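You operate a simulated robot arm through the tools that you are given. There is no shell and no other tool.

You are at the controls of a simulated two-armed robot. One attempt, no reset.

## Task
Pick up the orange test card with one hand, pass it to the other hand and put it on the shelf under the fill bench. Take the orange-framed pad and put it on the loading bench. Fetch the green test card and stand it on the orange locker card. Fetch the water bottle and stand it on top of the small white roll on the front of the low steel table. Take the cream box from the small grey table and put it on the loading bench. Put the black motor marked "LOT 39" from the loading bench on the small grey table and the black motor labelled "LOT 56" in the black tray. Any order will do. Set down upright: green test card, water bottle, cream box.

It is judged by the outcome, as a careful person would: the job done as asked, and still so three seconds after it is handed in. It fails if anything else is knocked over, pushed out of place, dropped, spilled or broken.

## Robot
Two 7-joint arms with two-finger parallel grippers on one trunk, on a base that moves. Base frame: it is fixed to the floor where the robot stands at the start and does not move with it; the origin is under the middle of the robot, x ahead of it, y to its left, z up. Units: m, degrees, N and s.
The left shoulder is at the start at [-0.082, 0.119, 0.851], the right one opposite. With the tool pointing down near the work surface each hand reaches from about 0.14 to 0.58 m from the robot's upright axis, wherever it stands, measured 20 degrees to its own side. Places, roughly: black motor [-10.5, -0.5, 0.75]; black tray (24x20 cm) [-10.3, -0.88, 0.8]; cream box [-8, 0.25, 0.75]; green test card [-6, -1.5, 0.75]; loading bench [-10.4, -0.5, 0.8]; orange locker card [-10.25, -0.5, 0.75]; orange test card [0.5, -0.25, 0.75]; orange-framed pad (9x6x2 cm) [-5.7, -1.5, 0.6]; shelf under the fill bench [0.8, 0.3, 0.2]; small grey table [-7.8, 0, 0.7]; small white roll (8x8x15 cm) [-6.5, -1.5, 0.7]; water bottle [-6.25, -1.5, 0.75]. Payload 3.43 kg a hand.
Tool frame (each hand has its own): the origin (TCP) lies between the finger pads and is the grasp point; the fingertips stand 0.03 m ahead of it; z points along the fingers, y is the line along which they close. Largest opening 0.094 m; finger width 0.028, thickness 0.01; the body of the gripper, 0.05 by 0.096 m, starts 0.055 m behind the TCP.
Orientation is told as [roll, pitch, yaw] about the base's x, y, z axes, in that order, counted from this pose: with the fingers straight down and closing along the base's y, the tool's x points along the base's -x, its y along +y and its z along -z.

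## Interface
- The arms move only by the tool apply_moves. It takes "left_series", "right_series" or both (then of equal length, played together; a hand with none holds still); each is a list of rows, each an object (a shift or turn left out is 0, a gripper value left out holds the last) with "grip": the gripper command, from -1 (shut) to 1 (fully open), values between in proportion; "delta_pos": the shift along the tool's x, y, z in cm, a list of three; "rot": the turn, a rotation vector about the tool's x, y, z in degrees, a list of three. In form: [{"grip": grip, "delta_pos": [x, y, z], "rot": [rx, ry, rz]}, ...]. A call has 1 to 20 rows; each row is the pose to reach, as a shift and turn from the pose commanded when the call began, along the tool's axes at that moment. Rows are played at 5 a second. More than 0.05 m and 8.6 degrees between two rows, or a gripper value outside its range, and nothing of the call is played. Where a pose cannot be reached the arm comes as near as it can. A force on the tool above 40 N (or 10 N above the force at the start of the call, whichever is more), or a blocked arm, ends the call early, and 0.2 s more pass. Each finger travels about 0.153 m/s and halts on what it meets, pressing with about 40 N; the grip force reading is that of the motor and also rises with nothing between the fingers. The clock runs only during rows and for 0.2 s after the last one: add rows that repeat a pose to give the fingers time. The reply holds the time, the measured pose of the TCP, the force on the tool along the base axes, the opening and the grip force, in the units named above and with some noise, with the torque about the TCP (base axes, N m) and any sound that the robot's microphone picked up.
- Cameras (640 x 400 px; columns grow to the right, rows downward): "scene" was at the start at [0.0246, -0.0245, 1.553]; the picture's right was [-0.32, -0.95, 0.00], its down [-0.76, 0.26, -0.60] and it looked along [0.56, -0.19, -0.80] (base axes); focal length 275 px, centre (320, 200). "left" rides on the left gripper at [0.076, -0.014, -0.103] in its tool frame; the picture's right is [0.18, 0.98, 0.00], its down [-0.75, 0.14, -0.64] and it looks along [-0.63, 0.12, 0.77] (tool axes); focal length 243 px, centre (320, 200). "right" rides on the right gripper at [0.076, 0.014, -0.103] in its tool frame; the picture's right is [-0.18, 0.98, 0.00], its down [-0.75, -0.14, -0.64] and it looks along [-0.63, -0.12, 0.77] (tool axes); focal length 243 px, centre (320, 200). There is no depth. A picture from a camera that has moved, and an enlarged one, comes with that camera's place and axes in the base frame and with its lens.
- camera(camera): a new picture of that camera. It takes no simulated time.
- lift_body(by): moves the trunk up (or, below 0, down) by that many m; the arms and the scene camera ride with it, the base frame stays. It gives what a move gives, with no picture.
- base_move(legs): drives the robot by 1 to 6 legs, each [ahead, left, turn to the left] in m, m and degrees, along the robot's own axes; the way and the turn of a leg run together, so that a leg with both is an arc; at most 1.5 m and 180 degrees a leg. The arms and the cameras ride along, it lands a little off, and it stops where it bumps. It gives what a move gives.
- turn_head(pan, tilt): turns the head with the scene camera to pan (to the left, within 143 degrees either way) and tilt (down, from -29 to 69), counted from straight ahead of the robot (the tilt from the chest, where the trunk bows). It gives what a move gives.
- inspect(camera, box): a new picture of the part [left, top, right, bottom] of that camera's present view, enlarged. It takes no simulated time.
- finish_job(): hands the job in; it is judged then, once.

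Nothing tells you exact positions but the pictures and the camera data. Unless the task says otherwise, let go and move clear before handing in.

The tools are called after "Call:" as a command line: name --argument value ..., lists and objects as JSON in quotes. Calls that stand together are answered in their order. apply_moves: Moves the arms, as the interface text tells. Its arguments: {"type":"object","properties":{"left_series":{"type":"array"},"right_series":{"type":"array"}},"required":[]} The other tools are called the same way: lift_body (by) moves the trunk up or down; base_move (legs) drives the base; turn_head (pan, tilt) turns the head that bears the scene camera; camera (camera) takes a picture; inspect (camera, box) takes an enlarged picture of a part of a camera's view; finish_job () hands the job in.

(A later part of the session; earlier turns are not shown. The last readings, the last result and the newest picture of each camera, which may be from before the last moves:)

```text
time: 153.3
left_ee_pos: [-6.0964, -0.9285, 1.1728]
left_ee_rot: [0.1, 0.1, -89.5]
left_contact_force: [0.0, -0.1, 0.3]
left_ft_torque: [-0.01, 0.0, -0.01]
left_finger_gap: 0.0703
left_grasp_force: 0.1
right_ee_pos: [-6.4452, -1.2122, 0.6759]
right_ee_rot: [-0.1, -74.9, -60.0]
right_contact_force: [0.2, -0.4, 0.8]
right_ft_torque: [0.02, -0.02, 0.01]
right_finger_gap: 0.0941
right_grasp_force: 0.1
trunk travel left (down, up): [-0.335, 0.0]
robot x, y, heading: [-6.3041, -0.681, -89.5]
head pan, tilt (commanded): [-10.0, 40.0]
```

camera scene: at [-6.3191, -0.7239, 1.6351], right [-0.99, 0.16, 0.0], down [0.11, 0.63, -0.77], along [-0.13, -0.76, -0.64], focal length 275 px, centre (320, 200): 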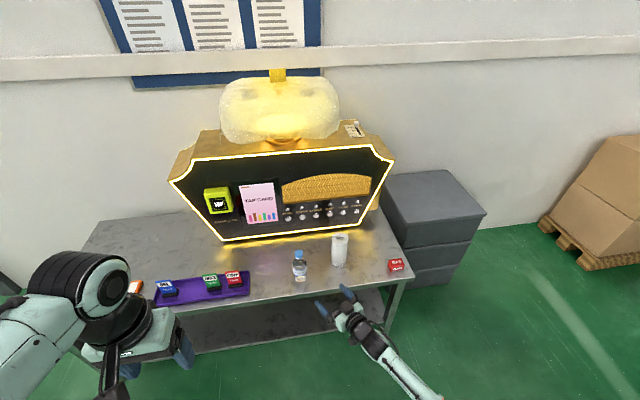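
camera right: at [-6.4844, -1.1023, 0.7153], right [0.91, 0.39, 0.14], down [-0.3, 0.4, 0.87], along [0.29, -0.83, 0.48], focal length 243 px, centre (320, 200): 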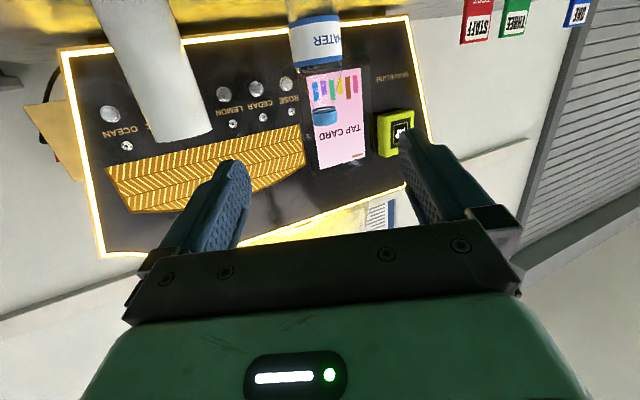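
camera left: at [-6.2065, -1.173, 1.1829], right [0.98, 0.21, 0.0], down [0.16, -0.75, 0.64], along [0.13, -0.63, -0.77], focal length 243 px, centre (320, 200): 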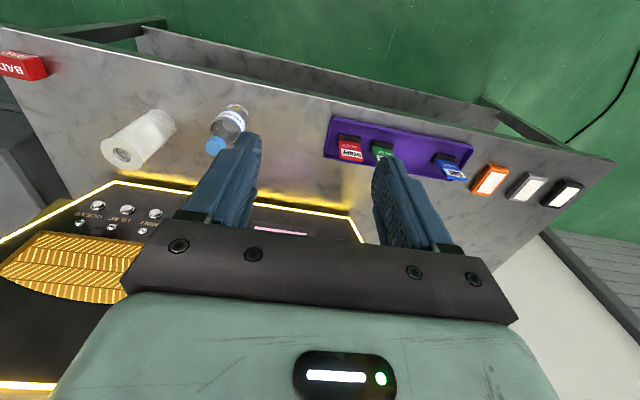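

Call:
camera --camera "right"

Call:
inspect --camera "scene" --box '[250, 210, 442, 330]'

```text
taken
camera right: at [-6.4916, -1.1017, 0.6299], right [0.88, 0.45, 0.18], down [-0.33, 0.3, 0.9], along [0.35, -0.84, 0.41], focal length 243 px, centre (320, 200)
```

right: 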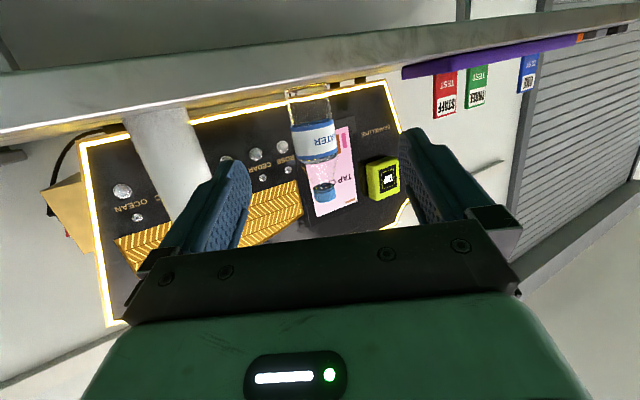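

```text
3.33 times, centred on (346, 270) of scene
camera zoom: at [-6.319, -0.7235, 1.6349], right [-0.99, 0.16, 0.0], down [0.11, 0.63, -0.77], along [-0.13, -0.76, -0.64], focal length 916 px, centre (233, -33)
```

zoom: 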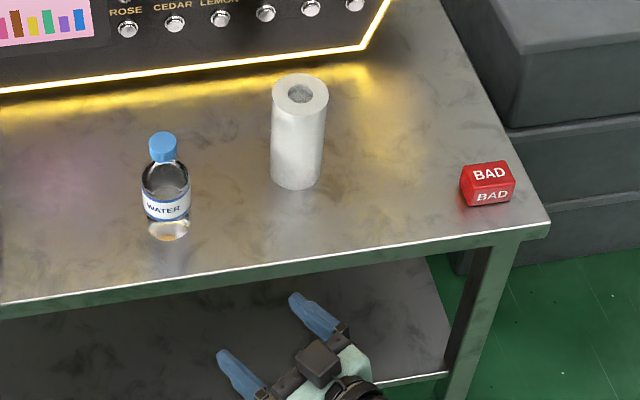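

Call:
inspect --camera "right" --box '[240, 60, 400, 220]'

```text
2.50 times, centred on (320, 140) of right
camera zoom: at [-6.4916, -1.1017, 0.6299], right [0.88, 0.45, 0.18], down [-0.33, 0.3, 0.9], along [0.35, -0.84, 0.41], focal length 606 px, centre (320, 350)
```

zoom: 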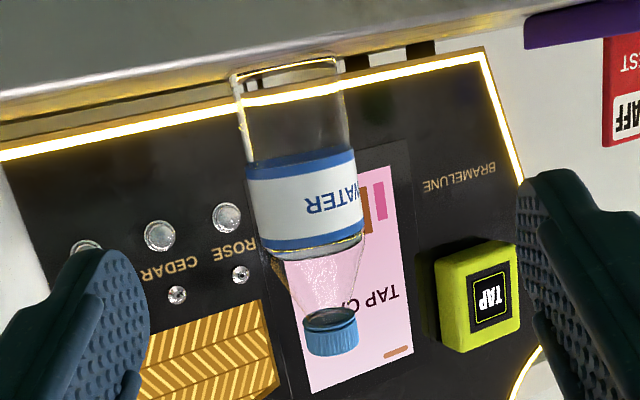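

The bottle's straight body reaches up to z≈0.71, so gripping at z≈0.676 is good. I shift the hand 2.4 cm right to line up and drive diagonally along the fingers, first half way.

Call:
apply_moves --right_series '[{"delta_pos": [0, -1.2, 0]}, {"delta_pos": [0, -2.4, 0]}, {"delta_pos": [0, -2.4, 0]}]'

Call:
base_move --legs '[[0.108, 0.062, 0]]'

Call:
camera --camera "right"

Call:
inspect --camera "scene" --box '[250, 210, 442, 330]'

```text
time: 154.1
left_ee_pos: [-6.0972, -0.9288, 1.1724]
left_ee_rot: [-0.1, 0.0, -89.4]
left_contact_force: [0.4, -0.1, -0.2]
left_ft_torque: [-0.01, -0.01, 0.0]
left_finger_gap: 0.0703
left_grasp_force: 0.1
right_ee_pos: [-6.465, -1.2244, 0.678]
right_ee_rot: [0.0, -74.8, -60.0]
right_contact_force: [-0.2, 0.2, 0.4]
right_ft_torque: [-0.05, 0.01, -0.01]
right_finger_gap: 0.0941
right_grasp_force: 0.1
trunk travel left (down, up): [-0.335, 0.0]
robot x, y, heading: [-6.3017, -0.6841, -89.6]
head pan, tilt (commanded): [-10.0, 40.0]
```

```text
time: 155.4
left_ee_pos: [-6.0328, -1.0352, 1.1735]
left_ee_rot: [0.0, 0.1, -89.5]
left_contact_force: [-0.5, 0.0, 0.7]
left_ft_torque: [-0.02, 0.04, 0.01]
left_finger_gap: 0.0705
left_grasp_force: 0.1
right_ee_pos: [-6.399, -1.3306, 0.6758]
right_ee_rot: [0.0, -74.8, -60.1]
right_contact_force: [-0.3, -0.1, -0.1]
right_ft_torque: [0.01, 0.02, 0.0]
right_finger_gap: 0.094
right_grasp_force: 0.0
trunk travel left (down, up): [-0.335, 0.0]
robot x, y, heading: [-6.2363, -0.7913, -89.2]
head pan, tilt (commanded): [-10.0, 40.0]
```

```text
taken
camera right: at [-6.4467, -1.2196, 0.6297], right [0.88, 0.45, 0.18], down [-0.33, 0.3, 0.9], along [0.35, -0.84, 0.41], focal length 243 px, centre (320, 200)
```

right: 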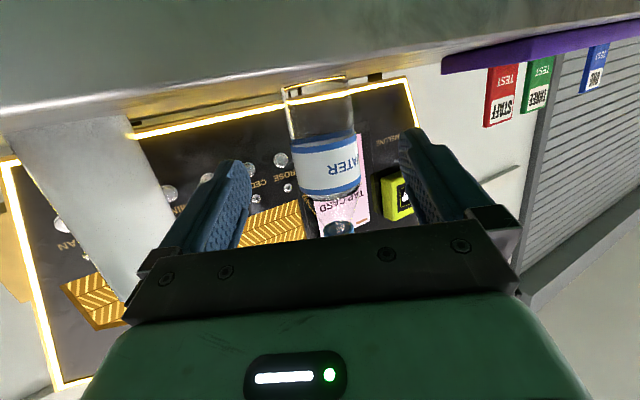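

```text
3.33 times, centred on (346, 270) of scene
camera zoom: at [-6.2537, -0.8306, 1.6346], right [-0.99, 0.16, 0.0], down [0.11, 0.63, -0.77], along [-0.13, -0.76, -0.64], focal length 916 px, centre (233, -33)
```

zoom: 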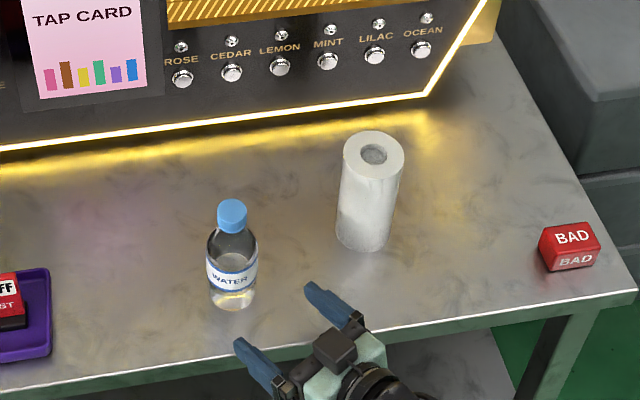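

Call:
base_move --legs '[[0.09, 0.0465, 0]]'

Call:
camera --camera "right"

Call:
inspect --camera "scene" --box '[250, 210, 442, 330]'

```text
time: 156.5
left_ee_pos: [-5.9837, -1.1226, 1.1743]
left_ee_rot: [0.0, 0.0, -89.1]
left_contact_force: [0.9, -0.2, -0.9]
left_ft_torque: [-0.02, 0.02, 0.0]
left_finger_gap: 0.0706
left_grasp_force: 0.0
right_ee_pos: [-6.3488, -1.4208, 0.6764]
right_ee_rot: [0.0, -74.9, -59.8]
right_contact_force: [-0.1, -0.8, -0.5]
right_ft_torque: [0.0, -0.04, 0.03]
right_finger_gap: 0.0939
right_grasp_force: 0.1
trunk travel left (down, up): [-0.335, 0.0]
robot x, y, heading: [-6.1935, -0.88, -89.3]
head pan, tilt (commanded): [-10.0, 40.0]
```

```text
taken
camera right: at [-6.3975, -1.3098, 0.6295], right [0.87, 0.45, 0.18], down [-0.33, 0.29, 0.9], along [0.35, -0.84, 0.41], focal length 243 px, centre (320, 200)
```

right: 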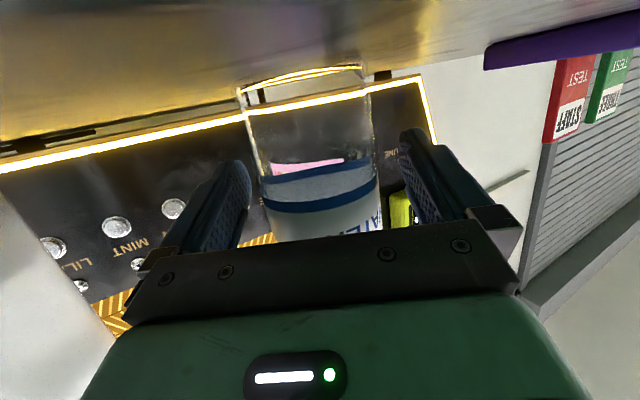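

```text
3.33 times, centred on (346, 270) of scene
camera zoom: at [-6.2068, -0.9198, 1.6346], right [-0.99, 0.16, 0.0], down [0.1, 0.63, -0.77], along [-0.12, -0.76, -0.64], focal length 916 px, centre (233, -33)
```

zoom: 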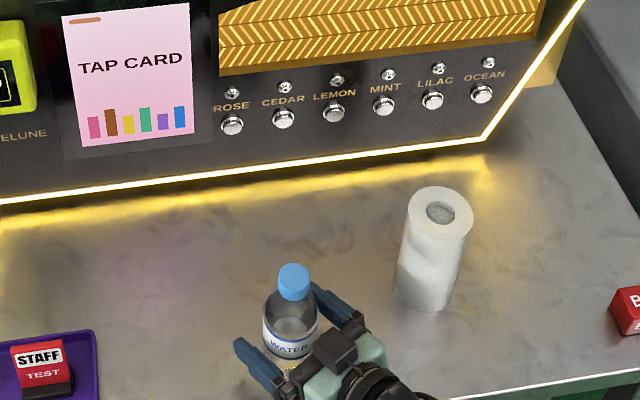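

The bottle is between the fingers. I close gently and lift slightly.

Call:
apply_moves --right_series '[{"grip": 0.6}, {"grip": 0.4}, {"grip": 0.2}, {"grip": 0}, {"grip": -0.5}, {"grip": -1}, {"grip": -1}]'

Call:
apply_moves --right_series '[{"delta_pos": [-1.5, 0, -0.4]}, {"delta_pos": [-2.9, 0, -0.8]}, {"delta_pos": [-2.9, 0, -0.8]}]'

Call:
inspect --camera "scene" --box '[250, 210, 442, 330]'

Call:
camera --camera "right"

```text
time: 158.1
left_ee_pos: [-5.9846, -1.1231, 1.173]
left_ee_rot: [0.0, 0.0, -89.1]
left_contact_force: [0.7, 0.8, 0.0]
left_ft_torque: [-0.03, -0.01, 0.0]
left_finger_gap: 0.0704
left_grasp_force: 0.0
right_ee_pos: [-6.3493, -1.4201, 0.6769]
right_ee_rot: [0.0, -74.8, -59.8]
right_contact_force: [-0.5, 0.8, 0.0]
right_ft_torque: [-0.03, -0.01, 0.03]
right_finger_gap: 0.0631
right_grasp_force: 40.0
trunk travel left (down, up): [-0.335, 0.0]
robot x, y, heading: [-6.1919, -0.877, -89.1]
head pan, tilt (commanded): [-10.0, 40.0]
```

```text
time: 158.9
left_ee_pos: [-5.9843, -1.1232, 1.1732]
left_ee_rot: [-0.1, 0.1, -89.1]
left_contact_force: [0.4, -0.7, 1.0]
left_ft_torque: [0.02, 0.01, 0.0]
left_finger_gap: 0.0708
left_grasp_force: 0.1
right_ee_pos: [-6.3478, -1.4202, 0.7063]
right_ee_rot: [0.1, -74.9, -59.9]
right_contact_force: [0.4, -0.1, -2.8]
right_ft_torque: [-0.03, -0.02, -0.02]
right_finger_gap: 0.0629
right_grasp_force: 40.1
trunk travel left (down, up): [-0.335, 0.0]
robot x, y, heading: [-6.191, -0.8807, -89.4]
head pan, tilt (commanded): [-10.0, 40.0]
```

```text
3.33 times, centred on (346, 270) of scene
camera zoom: at [-6.2071, -0.9204, 1.6349], right [-0.99, 0.16, 0.0], down [0.1, 0.63, -0.77], along [-0.12, -0.76, -0.64], focal length 916 px, centre (233, -33)
```

zoom: 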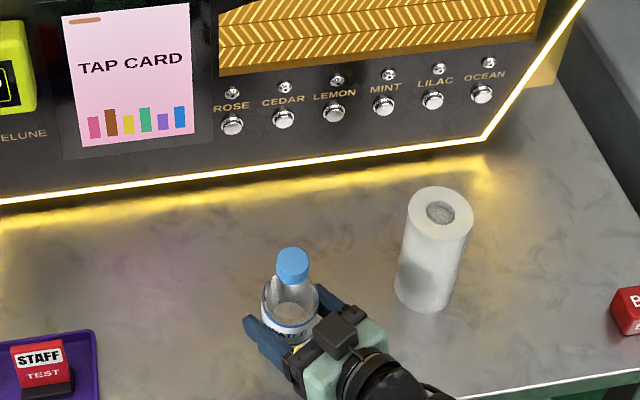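

```text
taken
camera right: at [-6.3956, -1.3106, 0.6591], right [0.87, 0.45, 0.18], down [-0.33, 0.29, 0.9], along [0.35, -0.84, 0.41], focal length 243 px, centre (320, 200)
```

right: 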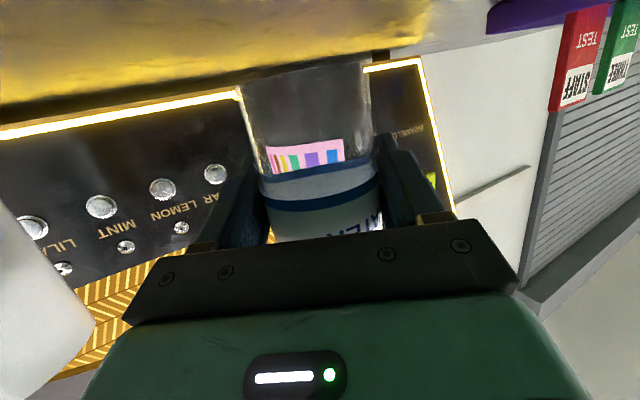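

The bottle is held upright (about 0.28 kg). I raise it about 15 cm, above the roll's top.

Call:
apply_moves --right_series '[{"delta_pos": [-2.5, 0, -0.7]}, {"delta_pos": [-5, 0, -1.35]}, {"delta_pos": [-7.5, 0, -2.0]}, {"delta_pos": [-10, 0, -2.7]}, {"delta_pos": [-12.5, 0, -3.35]}, {"delta_pos": [-14.5, 0, -3.9]}, {"delta_pos": [-14.5, 0, -3.9]}]'

Call:
camera --camera "scene"

```text
time: 160.5
left_ee_pos: [-5.9836, -1.1246, 1.1728]
left_ee_rot: [-0.1, 0.1, -89.1]
left_contact_force: [1.0, 0.5, 0.3]
left_ft_torque: [0.01, -0.02, 0.01]
left_finger_gap: 0.0705
left_grasp_force: 0.1
right_ee_pos: [-6.3501, -1.421, 0.8581]
right_ee_rot: [0.0, -74.8, -59.8]
right_contact_force: [-1.0, 0.1, -3.5]
right_ft_torque: [0.0, -0.01, -0.02]
right_finger_gap: 0.0627
right_grasp_force: 40.4
trunk travel left (down, up): [-0.335, 0.0]
robot x, y, heading: [-6.1882, -0.8796, -89.2]
head pan, tilt (commanded): [-10.0, 40.0]
```

```text
taken
camera scene: at [-6.2071, -0.9203, 1.6348], right [-0.99, 0.16, 0.0], down [0.1, 0.63, -0.77], along [-0.12, -0.76, -0.64], focal length 275 px, centre (320, 200)
```

scene: 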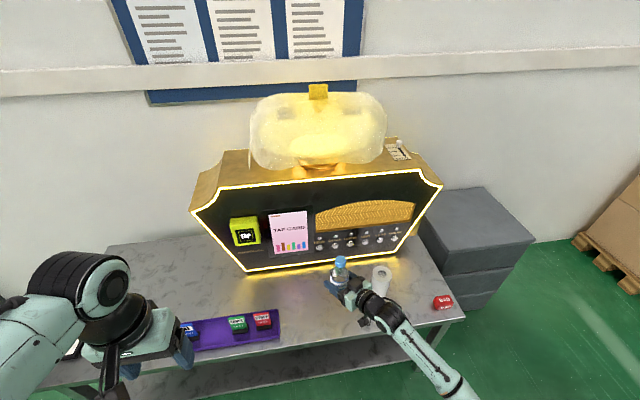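

Call:
base_move --legs '[[0.05, -0.19, 0]]'

Call:
inspect --camera "scene" --box '[240, 200, 432, 320]'

Call:
camera --camera "right"

Call:
camera --camera "left"

```text
time: 162.8
left_ee_pos: [-6.1685, -1.1766, 1.1738]
left_ee_rot: [-0.1, 0.0, -88.9]
left_contact_force: [0.8, -0.3, 0.1]
left_ft_torque: [0.01, 0.01, -0.02]
left_finger_gap: 0.0703
left_grasp_force: 0.0
right_ee_pos: [-6.5345, -1.4739, 0.858]
right_ee_rot: [0.1, -74.8, -59.7]
right_contact_force: [-0.6, -0.6, -3.5]
right_ft_torque: [-0.01, 0.0, 0.0]
right_finger_gap: 0.0629
right_grasp_force: 39.9
trunk travel left (down, up): [-0.335, 0.0]
robot x, y, heading: [-6.3741, -0.9299, -89.0]
head pan, tilt (commanded): [-10.0, 40.0]
```

```text
3.33 times, centred on (336, 260) of scene
camera zoom: at [-6.3918, -0.9738, 1.6348], right [-0.99, 0.16, 0.0], down [0.1, 0.64, -0.77], along [-0.12, -0.76, -0.64], focal length 916 px, centre (267, 0)
```

zoom: 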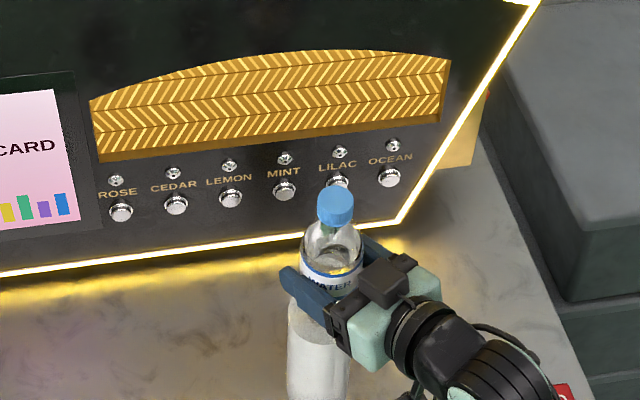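

```text
taken
camera right: at [-6.5818, -1.3644, 0.8107], right [0.87, 0.45, 0.18], down [-0.34, 0.29, 0.9], along [0.36, -0.84, 0.41], focal length 243 px, centre (320, 200)
```

right: 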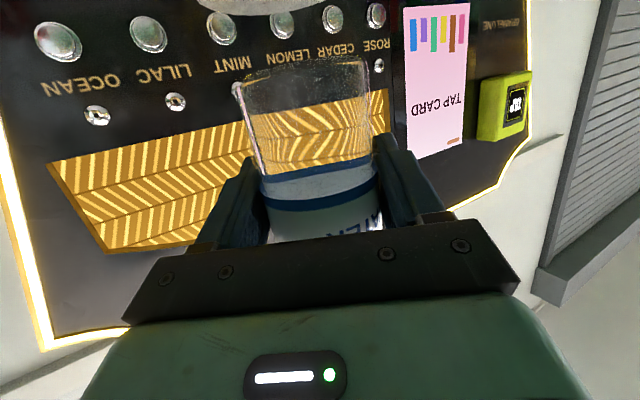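

```text
taken
camera left: at [-6.186, -1.1023, 1.2747], right [0.98, 0.2, 0.0], down [0.15, -0.75, 0.64], along [0.13, -0.63, -0.77], focal length 243 px, centre (320, 200)
```

left: 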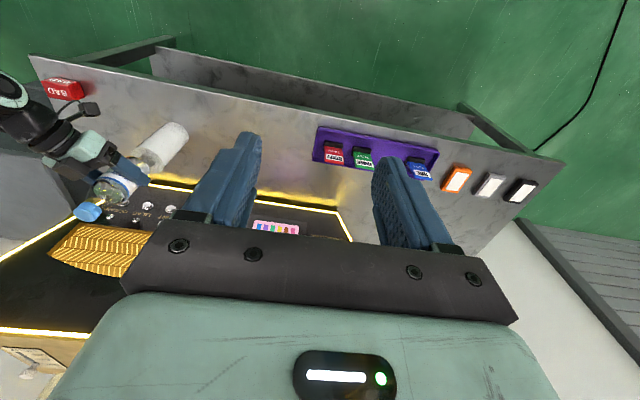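

Call:
inspect --camera "left" --box '[60, 100, 220, 240]'

```text
2.86 times, centred on (140, 170) of left
camera zoom: at [-6.186, -1.1023, 1.2747], right [0.98, 0.2, 0.0], down [0.15, -0.75, 0.64], along [0.13, -0.63, -0.77], focal length 693 px, centre (834, 286)
```

zoom: 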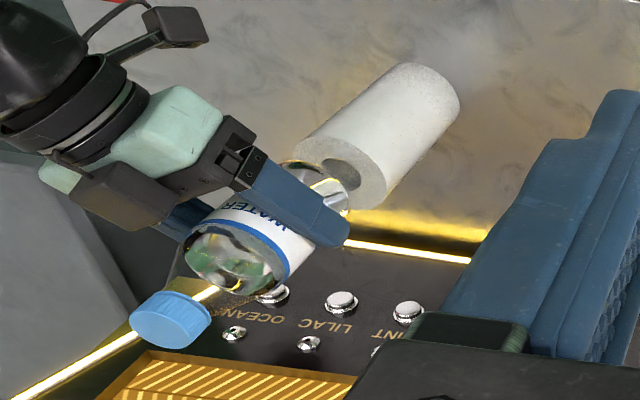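

The bottle hangs almost exactly over the roll (about 7 mm short in y). I correct that and lower until contact.

Call:
apply_moves --right_series '[{"delta_pos": [-0.2, -0.2, 0.8]}, {"delta_pos": [0.8, -0.2, 1.05]}, {"delta_pos": [1.8, -0.2, 1.32]}, {"delta_pos": [1.8, -0.2, 1.32]}]'

Call:
inspect --camera "left" --box '[60, 100, 220, 240]'

Call:
inspect --camera "scene" --box '[240, 200, 432, 320]'

```text
time: 163.8
left_ee_pos: [-6.1684, -1.176, 1.1735]
left_ee_rot: [0.0, 0.0, -89.0]
left_contact_force: [-0.2, -0.5, -0.5]
left_ft_torque: [-0.02, 0.01, 0.0]
left_finger_gap: 0.0705
left_grasp_force: 0.0
right_ee_pos: [-6.5313, -1.4816, 0.8359]
right_ee_rot: [0.0, -74.8, -59.7]
right_contact_force: [0.4, 0.2, -2.3]
right_ft_torque: [0.0, -0.02, -0.02]
right_finger_gap: 0.0628
right_grasp_force: 39.8
trunk travel left (down, up): [-0.335, 0.0]
robot x, y, heading: [-6.3755, -0.9349, -89.1]
head pan, tilt (commanded): [-10.0, 40.0]
```

```text
2.86 times, centred on (140, 170) of left
camera zoom: at [-6.1859, -1.1024, 1.2747], right [0.98, 0.2, 0.0], down [0.15, -0.75, 0.64], along [0.13, -0.63, -0.77], focal length 693 px, centre (834, 286)
```

zoom: 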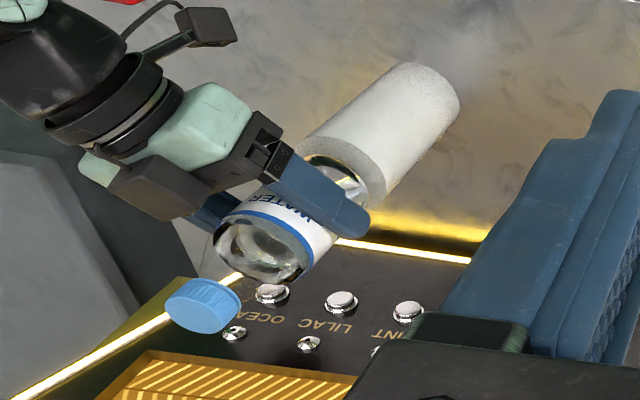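

```text
3.33 times, centred on (336, 260) of scene
camera zoom: at [-6.3916, -0.9739, 1.6349], right [-0.99, 0.16, 0.0], down [0.1, 0.64, -0.77], along [-0.12, -0.76, -0.64], focal length 916 px, centre (267, 0)
```

zoom: 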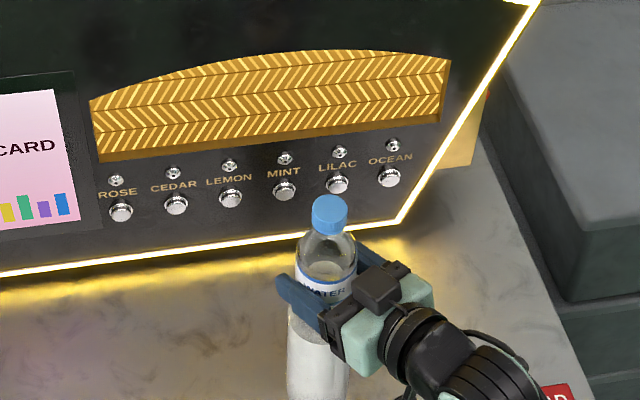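

Both views now put the bottle's axis within a few millimetres of the roll's. I lower in small steps.

Call:
apply_moves --right_series '[{"delta_pos": [0.25, 0, 0.07]}, {"delta_pos": [0.5, 0, 0.13]}, {"delta_pos": [0.5, 0, 0.13]}]'

Call:
apply_moves --right_series '[{"delta_pos": [0.15, 0, 0.04]}, {"delta_pos": [0.3, 0, 0.08]}, {"delta_pos": [0.3, 0, 0.08]}]'

```text
time: 164.6
left_ee_pos: [-6.1681, -1.1765, 1.1729]
left_ee_rot: [0.0, -0.1, -88.9]
left_contact_force: [-0.4, -0.6, -0.2]
left_ft_torque: [0.03, 0.01, 0.02]
left_finger_gap: 0.0706
left_grasp_force: 0.1
right_ee_pos: [-6.5311, -1.4829, 0.8319]
right_ee_rot: [0.0, -74.8, -59.8]
right_contact_force: [0.4, 0.3, -2.8]
right_ft_torque: [-0.01, 0.03, -0.01]
right_finger_gap: 0.063
right_grasp_force: 40.4
trunk travel left (down, up): [-0.335, 0.0]
robot x, y, heading: [-6.3779, -0.9341, -89.2]
head pan, tilt (commanded): [-10.0, 40.0]
```

```text
time: 165.4
left_ee_pos: [-6.1686, -1.1757, 1.1739]
left_ee_rot: [-0.1, 0.0, -89.0]
left_contact_force: [0.3, -0.3, -0.6]
left_ft_torque: [-0.02, -0.02, 0.02]
left_finger_gap: 0.0704
left_grasp_force: 0.1
right_ee_pos: [-6.5316, -1.482, 0.8278]
right_ee_rot: [0.0, -74.8, -59.7]
right_contact_force: [-0.6, 0.0, -2.8]
right_ft_torque: [-0.03, 0.03, 0.01]
right_finger_gap: 0.0631
right_grasp_force: 39.8
trunk travel left (down, up): [-0.335, 0.0]
robot x, y, heading: [-6.379, -0.9312, -89.1]
head pan, tilt (commanded): [-10.0, 40.0]
```

Call:
apply_moves --right_series '[{"delta_pos": [0.15, 0, 0.04]}, {"delta_pos": [0.25, 0, 0.07]}, {"delta_pos": [0.25, 0, 0.07]}]'

Call:
inspect --camera "left" --box '[60, 100, 220, 240]'

```text
time: 166.2
left_ee_pos: [-6.169, -1.1764, 1.1733]
left_ee_rot: [0.0, 0.0, -89.0]
left_contact_force: [0.0, 0.0, -0.9]
left_ft_torque: [0.01, -0.01, -0.02]
left_finger_gap: 0.0705
left_grasp_force: 0.1
right_ee_pos: [-6.5299, -1.482, 0.8264]
right_ee_rot: [0.0, -74.9, -59.7]
right_contact_force: [0.3, -0.3, -0.6]
right_ft_torque: [0.03, 0.04, -0.03]
right_finger_gap: 0.0629
right_grasp_force: 40.0
trunk travel left (down, up): [-0.335, 0.0]
robot x, y, heading: [-6.3782, -0.9325, -88.9]
head pan, tilt (commanded): [-10.0, 40.0]
```

```text
2.86 times, centred on (140, 170) of left
camera zoom: at [-6.1858, -1.1022, 1.2748], right [0.98, 0.2, 0.0], down [0.15, -0.75, 0.64], along [0.13, -0.63, -0.77], focal length 693 px, centre (834, 286)
```

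zoom: 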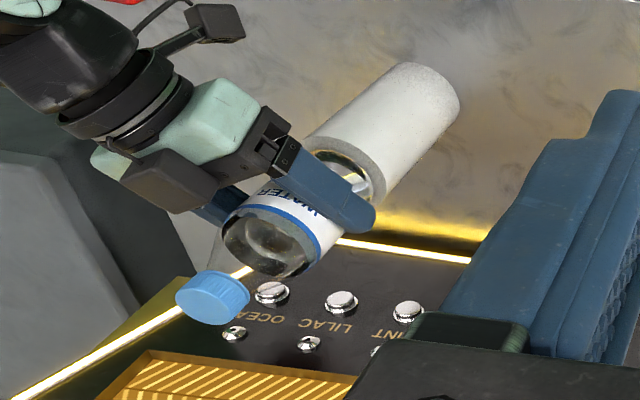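

The weight is passing onto the roll (force dropped to -0.6 N). One more millimetre, then I open slowly.

Call:
apply_moves --right_series '[{"delta_pos": [0.12, 0, 0.03]}, {"delta_pos": [0.12, 0, 0.03]}]'

Call:
apply_moves --right_series '[{"grip": 0.36}, {"grip": 0.4}, {"grip": 0.5}, {"grip": 0.65}, {"grip": 0.8}, {"grip": 0.9}, {"grip": 0.9}]'

Call:
inspect --camera "left" --box '[60, 100, 220, 240]'

Call:
inspect --camera "scene" --box '[240, 200, 432, 320]'

```text
time: 166.8
left_ee_pos: [-6.169, -1.1769, 1.1737]
left_ee_rot: [0.0, -0.1, -89.0]
left_contact_force: [0.3, -0.1, -0.2]
left_ft_torque: [0.01, -0.02, -0.02]
left_finger_gap: 0.0703
left_grasp_force: 0.1
right_ee_pos: [-6.5311, -1.4828, 0.8267]
right_ee_rot: [-0.2, -75.1, -59.4]
right_contact_force: [-1.2, 2.2, 7.1]
right_ft_torque: [0.34, 0.14, 0.01]
right_finger_gap: 0.0632
right_grasp_force: 40.0
trunk travel left (down, up): [-0.335, 0.0]
robot x, y, heading: [-6.3757, -0.9342, -89.1]
head pan, tilt (commanded): [-10.0, 40.0]
```

```text
time: 168.4
left_ee_pos: [-6.168, -1.1756, 1.1731]
left_ee_rot: [0.0, 0.1, -89.0]
left_contact_force: [-0.5, 0.0, -0.3]
left_ft_torque: [-0.03, 0.0, 0.0]
left_finger_gap: 0.0704
left_grasp_force: 0.1
right_ee_pos: [-6.532, -1.4825, 0.8254]
right_ee_rot: [0.1, -74.8, -59.7]
right_contact_force: [0.1, -0.4, -0.3]
right_ft_torque: [0.02, -0.03, -0.01]
right_finger_gap: 0.0896
right_grasp_force: 0.0
trunk travel left (down, up): [-0.335, 0.0]
robot x, y, heading: [-6.375, -0.9308, -89.2]
head pan, tilt (commanded): [-10.0, 40.0]
```

```text
2.86 times, centred on (140, 170) of left
camera zoom: at [-6.1858, -1.1021, 1.2747], right [0.98, 0.2, 0.0], down [0.15, -0.75, 0.64], along [0.13, -0.63, -0.77], focal length 693 px, centre (834, 286)
```

zoom: 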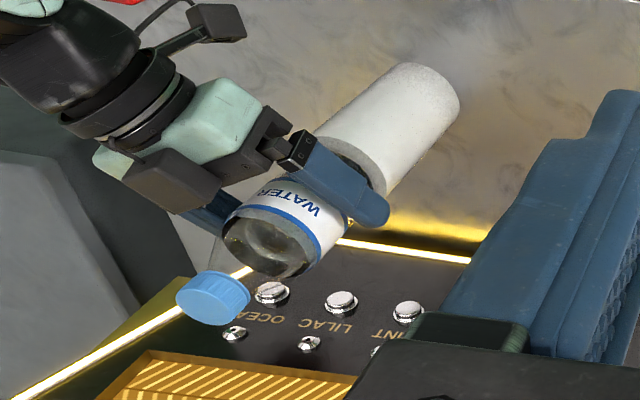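

```text
3.33 times, centred on (336, 260) of scene
camera zoom: at [-6.3915, -0.9735, 1.6349], right [-0.99, 0.16, 0.0], down [0.1, 0.63, -0.77], along [-0.12, -0.76, -0.64], focal length 916 px, centre (267, 0)
```

zoom: 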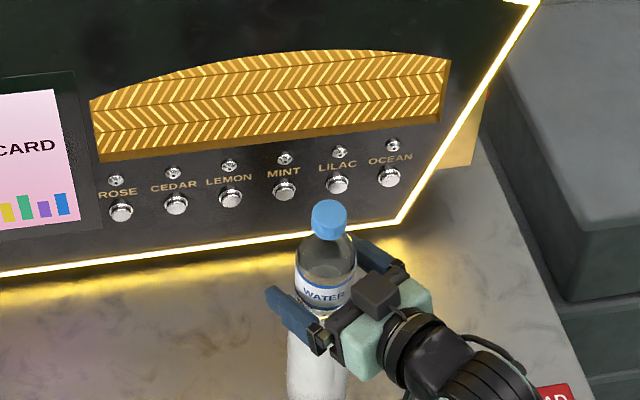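

The bottle stands on the roll by itself. I withdraw the open hand straight back by driving the base along the finger direction.

Call:
base_move --legs '[[-0.13, -0.075, 0]]'

Call:
camera --camera "scene"

Call:
camera --camera "right"

```text
time: 169.8
left_ee_pos: [-6.2472, -1.0474, 1.1729]
left_ee_rot: [0.0, -0.1, -89.1]
left_contact_force: [-0.2, 0.0, 0.4]
left_ft_torque: [-0.02, 0.02, 0.0]
left_finger_gap: 0.0703
left_grasp_force: 0.2
right_ee_pos: [-6.6098, -1.3541, 0.8261]
right_ee_rot: [0.0, -74.8, -59.7]
right_contact_force: [-0.2, 0.3, 0.8]
right_ft_torque: [-0.01, 0.0, -0.01]
right_finger_gap: 0.0895
right_grasp_force: 0.1
trunk travel left (down, up): [-0.335, 0.0]
robot x, y, heading: [-6.455, -0.8028, -89.2]
head pan, tilt (commanded): [-10.0, 40.0]
```

```text
taken
camera scene: at [-6.4701, -0.8447, 1.6351], right [-0.99, 0.16, 0.0], down [0.1, 0.64, -0.77], along [-0.12, -0.76, -0.64], focal length 275 px, centre (320, 200)
```

scene: 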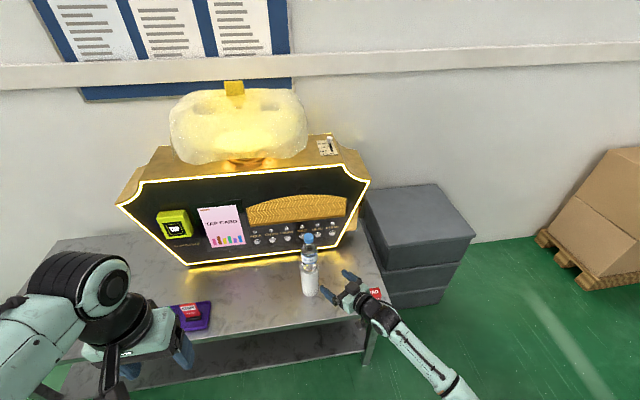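

```text
taken
camera right: at [-6.6574, -1.2442, 0.7789], right [0.87, 0.46, 0.18], down [-0.34, 0.29, 0.9], along [0.36, -0.84, 0.41], focal length 243 px, centre (320, 200)
```

right: 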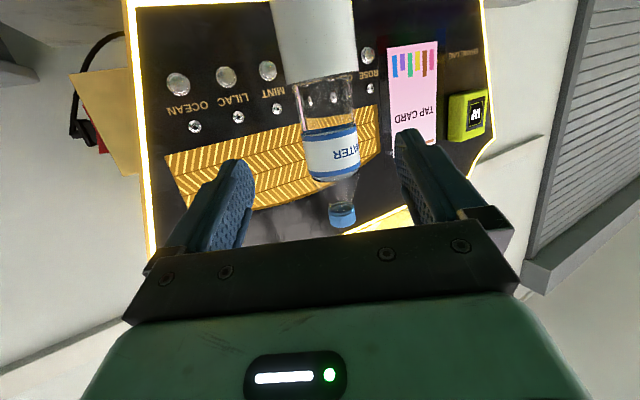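

The bottle stands on the roll undisturbed. I back away and bring the right hand back to pointing down.

Call:
base_move --legs '[[-0.2, 0, 0]]'

Call:
apply_moves --right_series '[{"delta_pos": [-0.5, 0, -1], "rot": [0, 7.5, 0]}, {"delta_pos": [-1, 0, -2], "rot": [0, 15, 0]}, {"delta_pos": [-2, 0, -3], "rot": [0, 22.5, 0]}, {"delta_pos": [-3, 0, -4], "rot": [0, 30, 0]}, {"delta_pos": [-4, 0, -5], "rot": [0, 37.5, 0]}, {"delta_pos": [-5, 0, -6], "rot": [0, 45, 0]}, {"delta_pos": [-6, 0, -7], "rot": [0, 52.5, 0]}, {"delta_pos": [-7, 0, -8], "rot": [0, 60, 0]}, {"delta_pos": [-8, 0, -9], "rot": [0, 67.5, 0]}, {"delta_pos": [-9, 0, -10], "rot": [0, 75, 0]}, {"delta_pos": [-9, 0, -10], "rot": [0, 75, 0]}]'

```text
time: 171.4
left_ee_pos: [-6.2508, -0.8451, 1.1749]
left_ee_rot: [0.0, 0.1, -89.3]
left_contact_force: [-1.1, -0.5, 0.0]
left_ft_torque: [-0.03, -0.03, -0.01]
left_finger_gap: 0.0707
left_grasp_force: 0.1
right_ee_pos: [-6.6138, -1.1499, 0.8269]
right_ee_rot: [0.0, -74.8, -59.8]
right_contact_force: [0.3, 0.1, 0.9]
right_ft_torque: [0.0, 0.02, 0.02]
right_finger_gap: 0.0893
right_grasp_force: 0.0
trunk travel left (down, up): [-0.335, 0.0]
robot x, y, heading: [-6.4557, -0.5984, -89.2]
head pan, tilt (commanded): [-10.0, 40.0]
```

```text
time: 173.8
left_ee_pos: [-6.2515, -0.8458, 1.1738]
left_ee_rot: [0.0, 0.0, -89.2]
left_contact_force: [-0.2, -0.1, 0.2]
left_ft_torque: [-0.02, 0.0, 0.01]
left_finger_gap: 0.0705
left_grasp_force: 0.0
right_ee_pos: [-6.65, -1.0863, 0.9373]
right_ee_rot: [0.0, 0.2, -59.8]
right_contact_force: [-0.2, 0.6, -0.3]
right_ft_torque: [0.0, 0.01, -0.02]
right_finger_gap: 0.0894
right_grasp_force: 0.0
trunk travel left (down, up): [-0.335, 0.0]
robot x, y, heading: [-6.4605, -0.6019, -89.0]
head pan, tilt (commanded): [-10.0, 40.0]
```

Call:
base_move --legs '[[0, 0.6, -0.8]]'

Call:
apply_moves --right_series '[{"rot": [0, 0, -7.5], "delta_pos": [0, 0, -1]}, {"rot": [0, 0, -15], "delta_pos": [0, 0, -2]}, {"rot": [0, 0, -22.5], "delta_pos": [0, 0, -3]}, {"rot": [0, 0, -30], "delta_pos": [0, 0, -4]}, {"rot": [0, 0, -37.5], "delta_pos": [0, 0, -5]}, {"rot": [0, 0, -45], "delta_pos": [0, 0, -6]}, {"rot": [0, 0, -52.5], "delta_pos": [0, 0, -6]}, {"rot": [0, 0, -59.8], "delta_pos": [0, 0, -6]}, {"rot": [0, 0, -59.8], "delta_pos": [0, 0, -6]}]'

Call:
turn_head --pan 0 --tilt 45

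Call:
camera --camera "scene"

```text
time: 179.4
left_ee_pos: [-5.6594, -0.8367, 1.1741]
left_ee_rot: [0.0, 0.0, -89.1]
left_contact_force: [-0.7, 0.0, 0.0]
left_ft_torque: [0.02, 0.01, 0.04]
left_finger_gap: 0.0706
left_grasp_force: 0.0
right_ee_pos: [-6.0589, -1.0784, 0.9365]
right_ee_rot: [-0.1, 0.3, -59.8]
right_contact_force: [-0.9, 1.3, -0.9]
right_ft_torque: [-0.03, 0.0, 0.02]
right_finger_gap: 0.0893
right_grasp_force: 0.0
trunk travel left (down, up): [-0.335, 0.0]
robot x, y, heading: [-5.8661, -0.5924, -89.1]
head pan, tilt (commanded): [-10.0, 40.0]
```

```text
time: 181.4
left_ee_pos: [-5.6583, -0.8357, 1.1728]
left_ee_rot: [0.0, 0.0, -89.1]
left_contact_force: [-0.3, 0.1, -0.4]
left_ft_torque: [0.01, 0.01, -0.03]
left_finger_gap: 0.0705
left_grasp_force: 0.0
right_ee_pos: [-6.0581, -1.0781, 0.999]
right_ee_rot: [0.3, 0.0, 0.1]
right_contact_force: [-0.4, 0.1, 1.2]
right_ft_torque: [-0.02, 0.02, 0.03]
right_finger_gap: 0.0892
right_grasp_force: 0.2
trunk travel left (down, up): [-0.335, 0.0]
robot x, y, heading: [-5.8722, -0.5944, -88.9]
head pan, tilt (commanded): [-10.0, 40.0]
```

```text
time: 182.2
left_ee_pos: [-5.66, -0.8356, 1.1743]
left_ee_rot: [0.0, 0.1, -89.1]
left_contact_force: [0.3, -0.1, 0.1]
left_ft_torque: [-0.01, 0.05, 0.0]
left_finger_gap: 0.0707
left_grasp_force: 0.1
right_ee_pos: [-6.0572, -1.077, 0.9988]
right_ee_rot: [0.2, 0.1, 0.1]
right_contact_force: [1.0, -1.0, -0.2]
right_ft_torque: [-0.01, -0.01, 0.03]
right_finger_gap: 0.0893
right_grasp_force: 0.0
trunk travel left (down, up): [-0.335, 0.0]
robot x, y, heading: [-5.8681, -0.5914, -89.0]
head pan, tilt (commanded): [0.0, 45.0]
```

```text
taken
camera scene: at [-5.8672, -0.6301, 1.6276], right [-1.0, -0.01, 0.0], down [-0.01, 0.71, -0.71], along [0.01, -0.71, -0.71], focal length 275 px, centre (320, 200)
```

scene: 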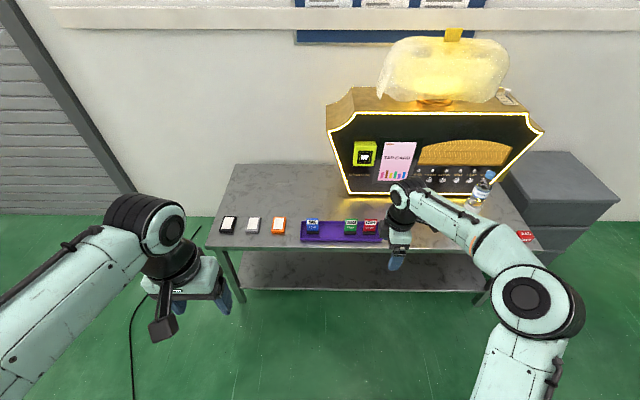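

Call:
inspect --camera "scene" --box '[205, 195, 397, 255]'

Call:
camera --camera "left"

Call:
camera --camera "right"

```text
3.33 times, centred on (301, 225) of scene
camera zoom: at [-5.8672, -0.6301, 1.6276], right [-1.0, -0.01, 0.0], down [-0.01, 0.71, -0.71], along [0.01, -0.71, -0.71], focal length 916 px, centre (383, 117)
```

zoom: 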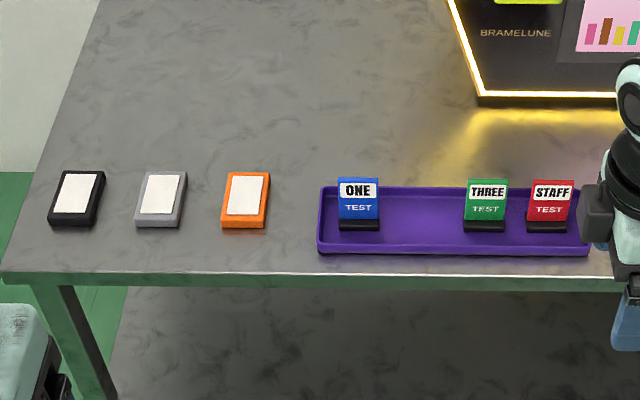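

```text
taken
camera left: at [-5.6763, -0.7618, 1.2746], right [0.98, 0.2, 0.0], down [0.15, -0.75, 0.64], along [0.13, -0.63, -0.77], focal length 243 px, centre (320, 200)
```

left: 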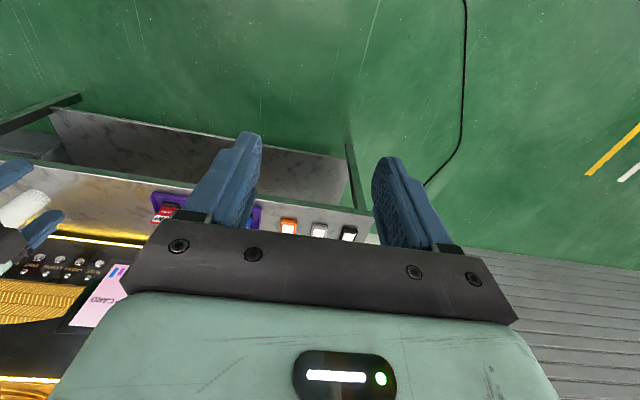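

```text
taken
camera right: at [-6.134, -1.0636, 1.101], right [0.18, 0.98, 0.0], down [0.75, -0.14, 0.64], along [0.63, -0.12, -0.77], focal length 243 px, centre (320, 200)
```

right: 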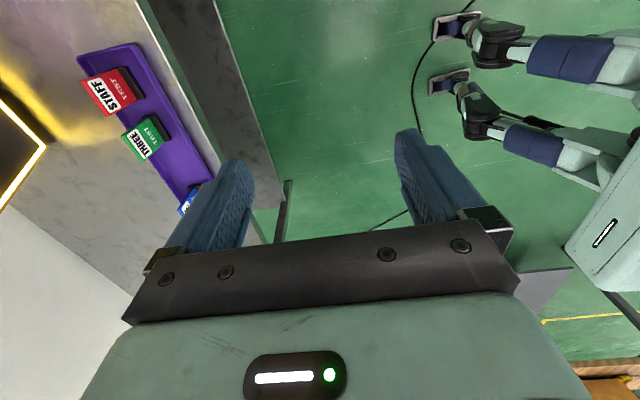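

The orange pad lies at about [-5.655,-1.47] (6 cm along x, 9 cm along y) and the green card's top is at about [-5.993,-1.441, 0.70]. I drive up to the table and lower the trunk.

Call:
base_move --legs '[[0.37, 0, -1.0]]'

Call:
lift_body --by -0.2

Call:
camera --camera "scene"

Call:
camera --camera "right"

Call:
camera --camera "left"

```text
time: 184.5
left_ee_pos: [-5.6678, -1.2151, 1.1729]
left_ee_rot: [0.0, -0.1, -91.0]
left_contact_force: [0.5, -0.6, -0.4]
left_ft_torque: [0.01, 0.03, -0.01]
left_finger_gap: 0.0706
left_grasp_force: 0.0
right_ee_pos: [-6.0733, -1.4439, 0.9991]
right_ee_rot: [0.2, 0.1, -1.9]
right_contact_force: [1.2, 0.4, -0.3]
right_ft_torque: [0.02, 0.05, 0.01]
right_finger_gap: 0.0893
right_grasp_force: 0.1
trunk travel left (down, up): [-0.335, 0.0]
robot x, y, heading: [-5.869, -0.9632, -90.9]
head pan, tilt (commanded): [0.0, 45.0]
```

```text
time: 186.7
left_ee_pos: [-5.6676, -1.2151, 0.9735]
left_ee_rot: [0.1, -0.1, -90.9]
left_contact_force: [1.2, -0.2, 0.9]
left_ft_torque: [-0.01, 0.01, 0.03]
left_finger_gap: 0.0703
left_grasp_force: 0.1
right_ee_pos: [-6.074, -1.4442, 0.7988]
right_ee_rot: [0.1, 0.1, -1.9]
right_contact_force: [0.2, 0.6, -0.1]
right_ft_torque: [-0.03, -0.01, -0.01]
right_finger_gap: 0.0894
right_grasp_force: 0.0
trunk travel left (down, up): [-0.135, 0.2]
robot x, y, heading: [-5.8682, -0.9669, -90.8]
head pan, tilt (commanded): [0.0, 45.0]
```

```text
taken
camera scene: at [-5.8687, -1.0148, 1.4246], right [-1.0, 0.02, 0.0], down [0.01, 0.71, -0.71], along [-0.01, -0.71, -0.71], focal length 275 px, centre (320, 200)
```

scene: 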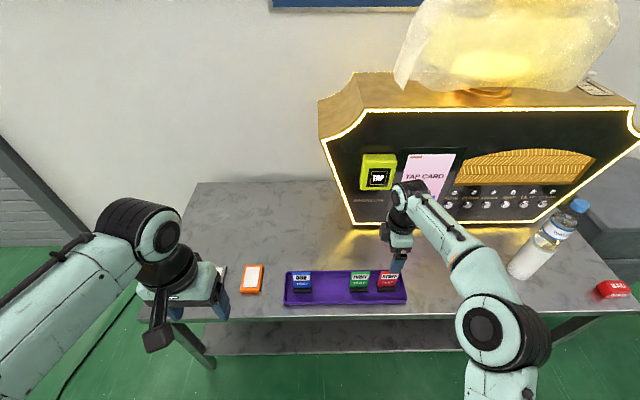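

```text
taken
camera right: at [-6.1493, -1.4275, 0.9014], right [0.21, 0.98, 0.0], down [0.75, -0.17, 0.64], along [0.63, -0.14, -0.77], focal length 243 px, centre (320, 200)
```

right: 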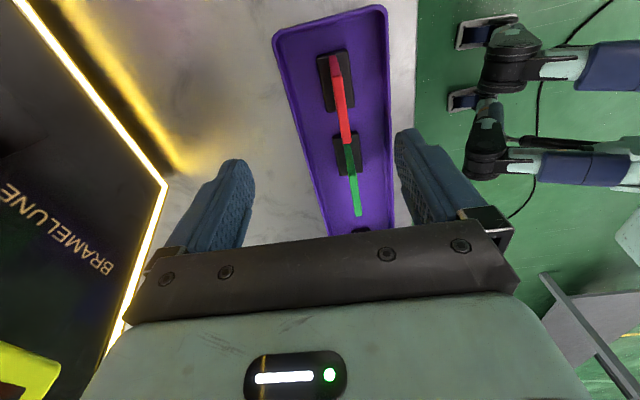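

```text
taken
camera left: at [-5.6821, -1.1407, 1.0748], right [0.99, 0.17, 0.0], down [0.13, -0.76, 0.64], along [0.11, -0.63, -0.77], focal length 243 px, centre (320, 200)
```

left: 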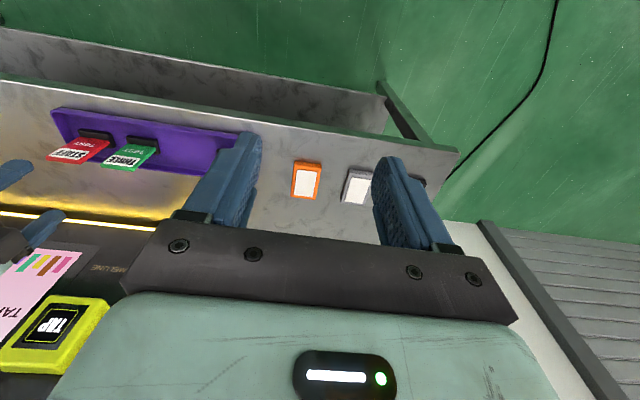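

The green card's top centre is at about [-5.991,-1.425,0.717] and the pad's centre at [-5.658,-1.461]. I centre the right hand over the green card.

Call:
apply_moves --right_series '[{"delta_pos": [-3, 1, 0], "rot": [0, 0, -1]}, {"delta_pos": [-6, 2, 0], "rot": [0, 0, -1.9]}, {"delta_pos": [-8.2, 2.2, 0], "rot": [0, 0, -1.9]}, {"delta_pos": [-8.2, 2.2, 0], "rot": [0, 0, -1.9]}]'

Call:
camera --camera "right"

Call:
inspect --camera "scene" --box '[270, 220, 430, 320]'

```text
time: 187.7
left_ee_pos: [-5.6682, -1.2145, 0.9739]
left_ee_rot: [-0.1, 0.0, -91.0]
left_contact_force: [0.1, 0.8, 0.3]
left_ft_torque: [0.0, -0.02, -0.01]
left_finger_gap: 0.0708
left_grasp_force: 0.0
right_ee_pos: [-5.9929, -1.4241, 0.7982]
right_ee_rot: [0.1, 0.1, 0.2]
right_contact_force: [0.8, -0.4, -0.3]
right_ft_torque: [0.0, -0.02, 0.02]
right_finger_gap: 0.0893
right_grasp_force: 0.0
trunk travel left (down, up): [-0.135, 0.2]
robot x, y, heading: [-5.8654, -0.9671, -91.1]
head pan, tilt (commanded): [0.0, 45.0]
```

```text
taken
camera right: at [-6.069, -1.4097, 0.9008], right [0.18, 0.98, 0.0], down [0.75, -0.14, 0.64], along [0.63, -0.12, -0.77], focal length 243 px, centre (320, 200)
```

right: 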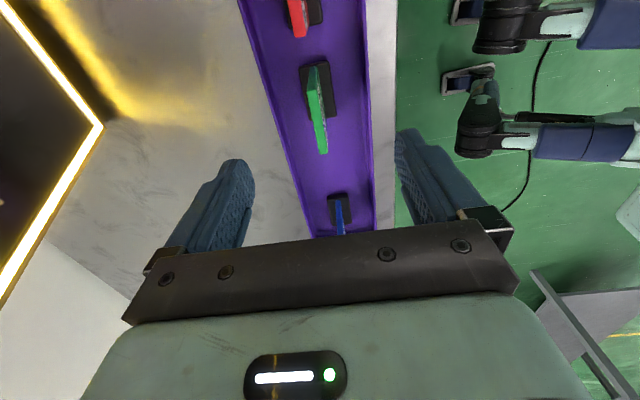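

```text
4.00 times, centred on (350, 270) of scene
camera zoom: at [-5.8689, -1.0147, 1.4245], right [-1.0, 0.02, 0.0], down [0.01, 0.71, -0.71], along [-0.01, -0.71, -0.71], focal length 1100 px, centre (200, -80)
```

zoom: 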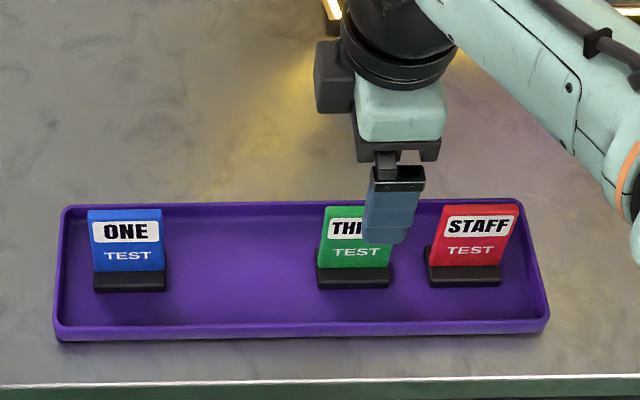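

Call:
apply_moves --right_series '[{"delta_pos": [-0.5, 0, 2]}, {"delta_pos": [-0.5, 0, 5]}, {"delta_pos": [-0.5, 0, 8]}, {"delta_pos": [-0.5, 0, 9.6]}, {"delta_pos": [-0.5, 0, 9.6]}]'

Call:
camera --camera "right"

Call:
inspect --camera "scene" --box '[270, 220, 430, 320]'

```text
time: 188.9
left_ee_pos: [-5.6674, -1.2156, 0.9727]
left_ee_rot: [-0.1, 0.0, -91.0]
left_contact_force: [-0.4, 0.2, 0.2]
left_ft_torque: [0.02, 0.0, 0.01]
left_finger_gap: 0.0705
left_grasp_force: 0.0
right_ee_pos: [-5.9884, -1.4217, 0.7043]
right_ee_rot: [0.2, 0.0, 0.0]
right_contact_force: [0.4, 0.0, 0.1]
right_ft_torque: [-0.01, 0.01, 0.02]
right_finger_gap: 0.0892
right_grasp_force: 0.1
trunk travel left (down, up): [-0.135, 0.2]
robot x, y, heading: [-5.8672, -0.9677, -91.0]
head pan, tilt (commanded): [0.0, 45.0]
```

```text
taken
camera right: at [-6.064, -1.4084, 0.8052], right [0.18, 0.98, 0.0], down [0.75, -0.14, 0.64], along [0.63, -0.12, -0.77], focal length 243 px, centre (320, 200)
```

right: 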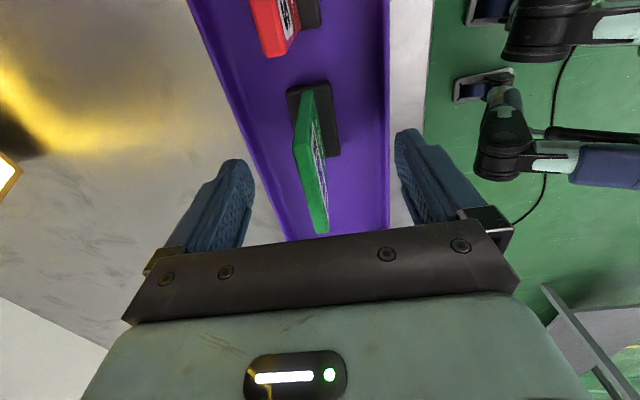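

```text
4.00 times, centred on (350, 270) of scene
camera zoom: at [-5.8688, -1.0147, 1.4245], right [-1.0, 0.02, 0.0], down [0.01, 0.71, -0.71], along [-0.01, -0.71, -0.71], focal length 1100 px, centre (200, -80)
```

zoom: 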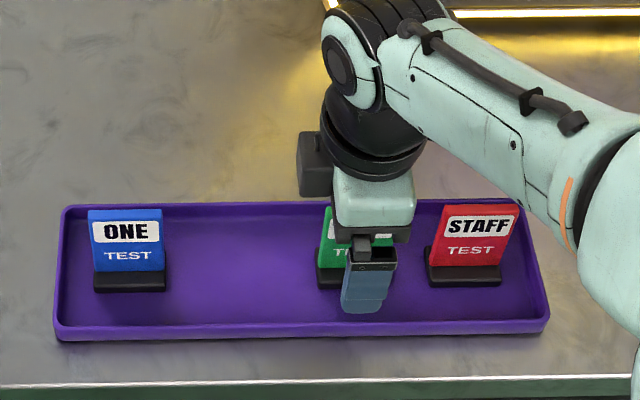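

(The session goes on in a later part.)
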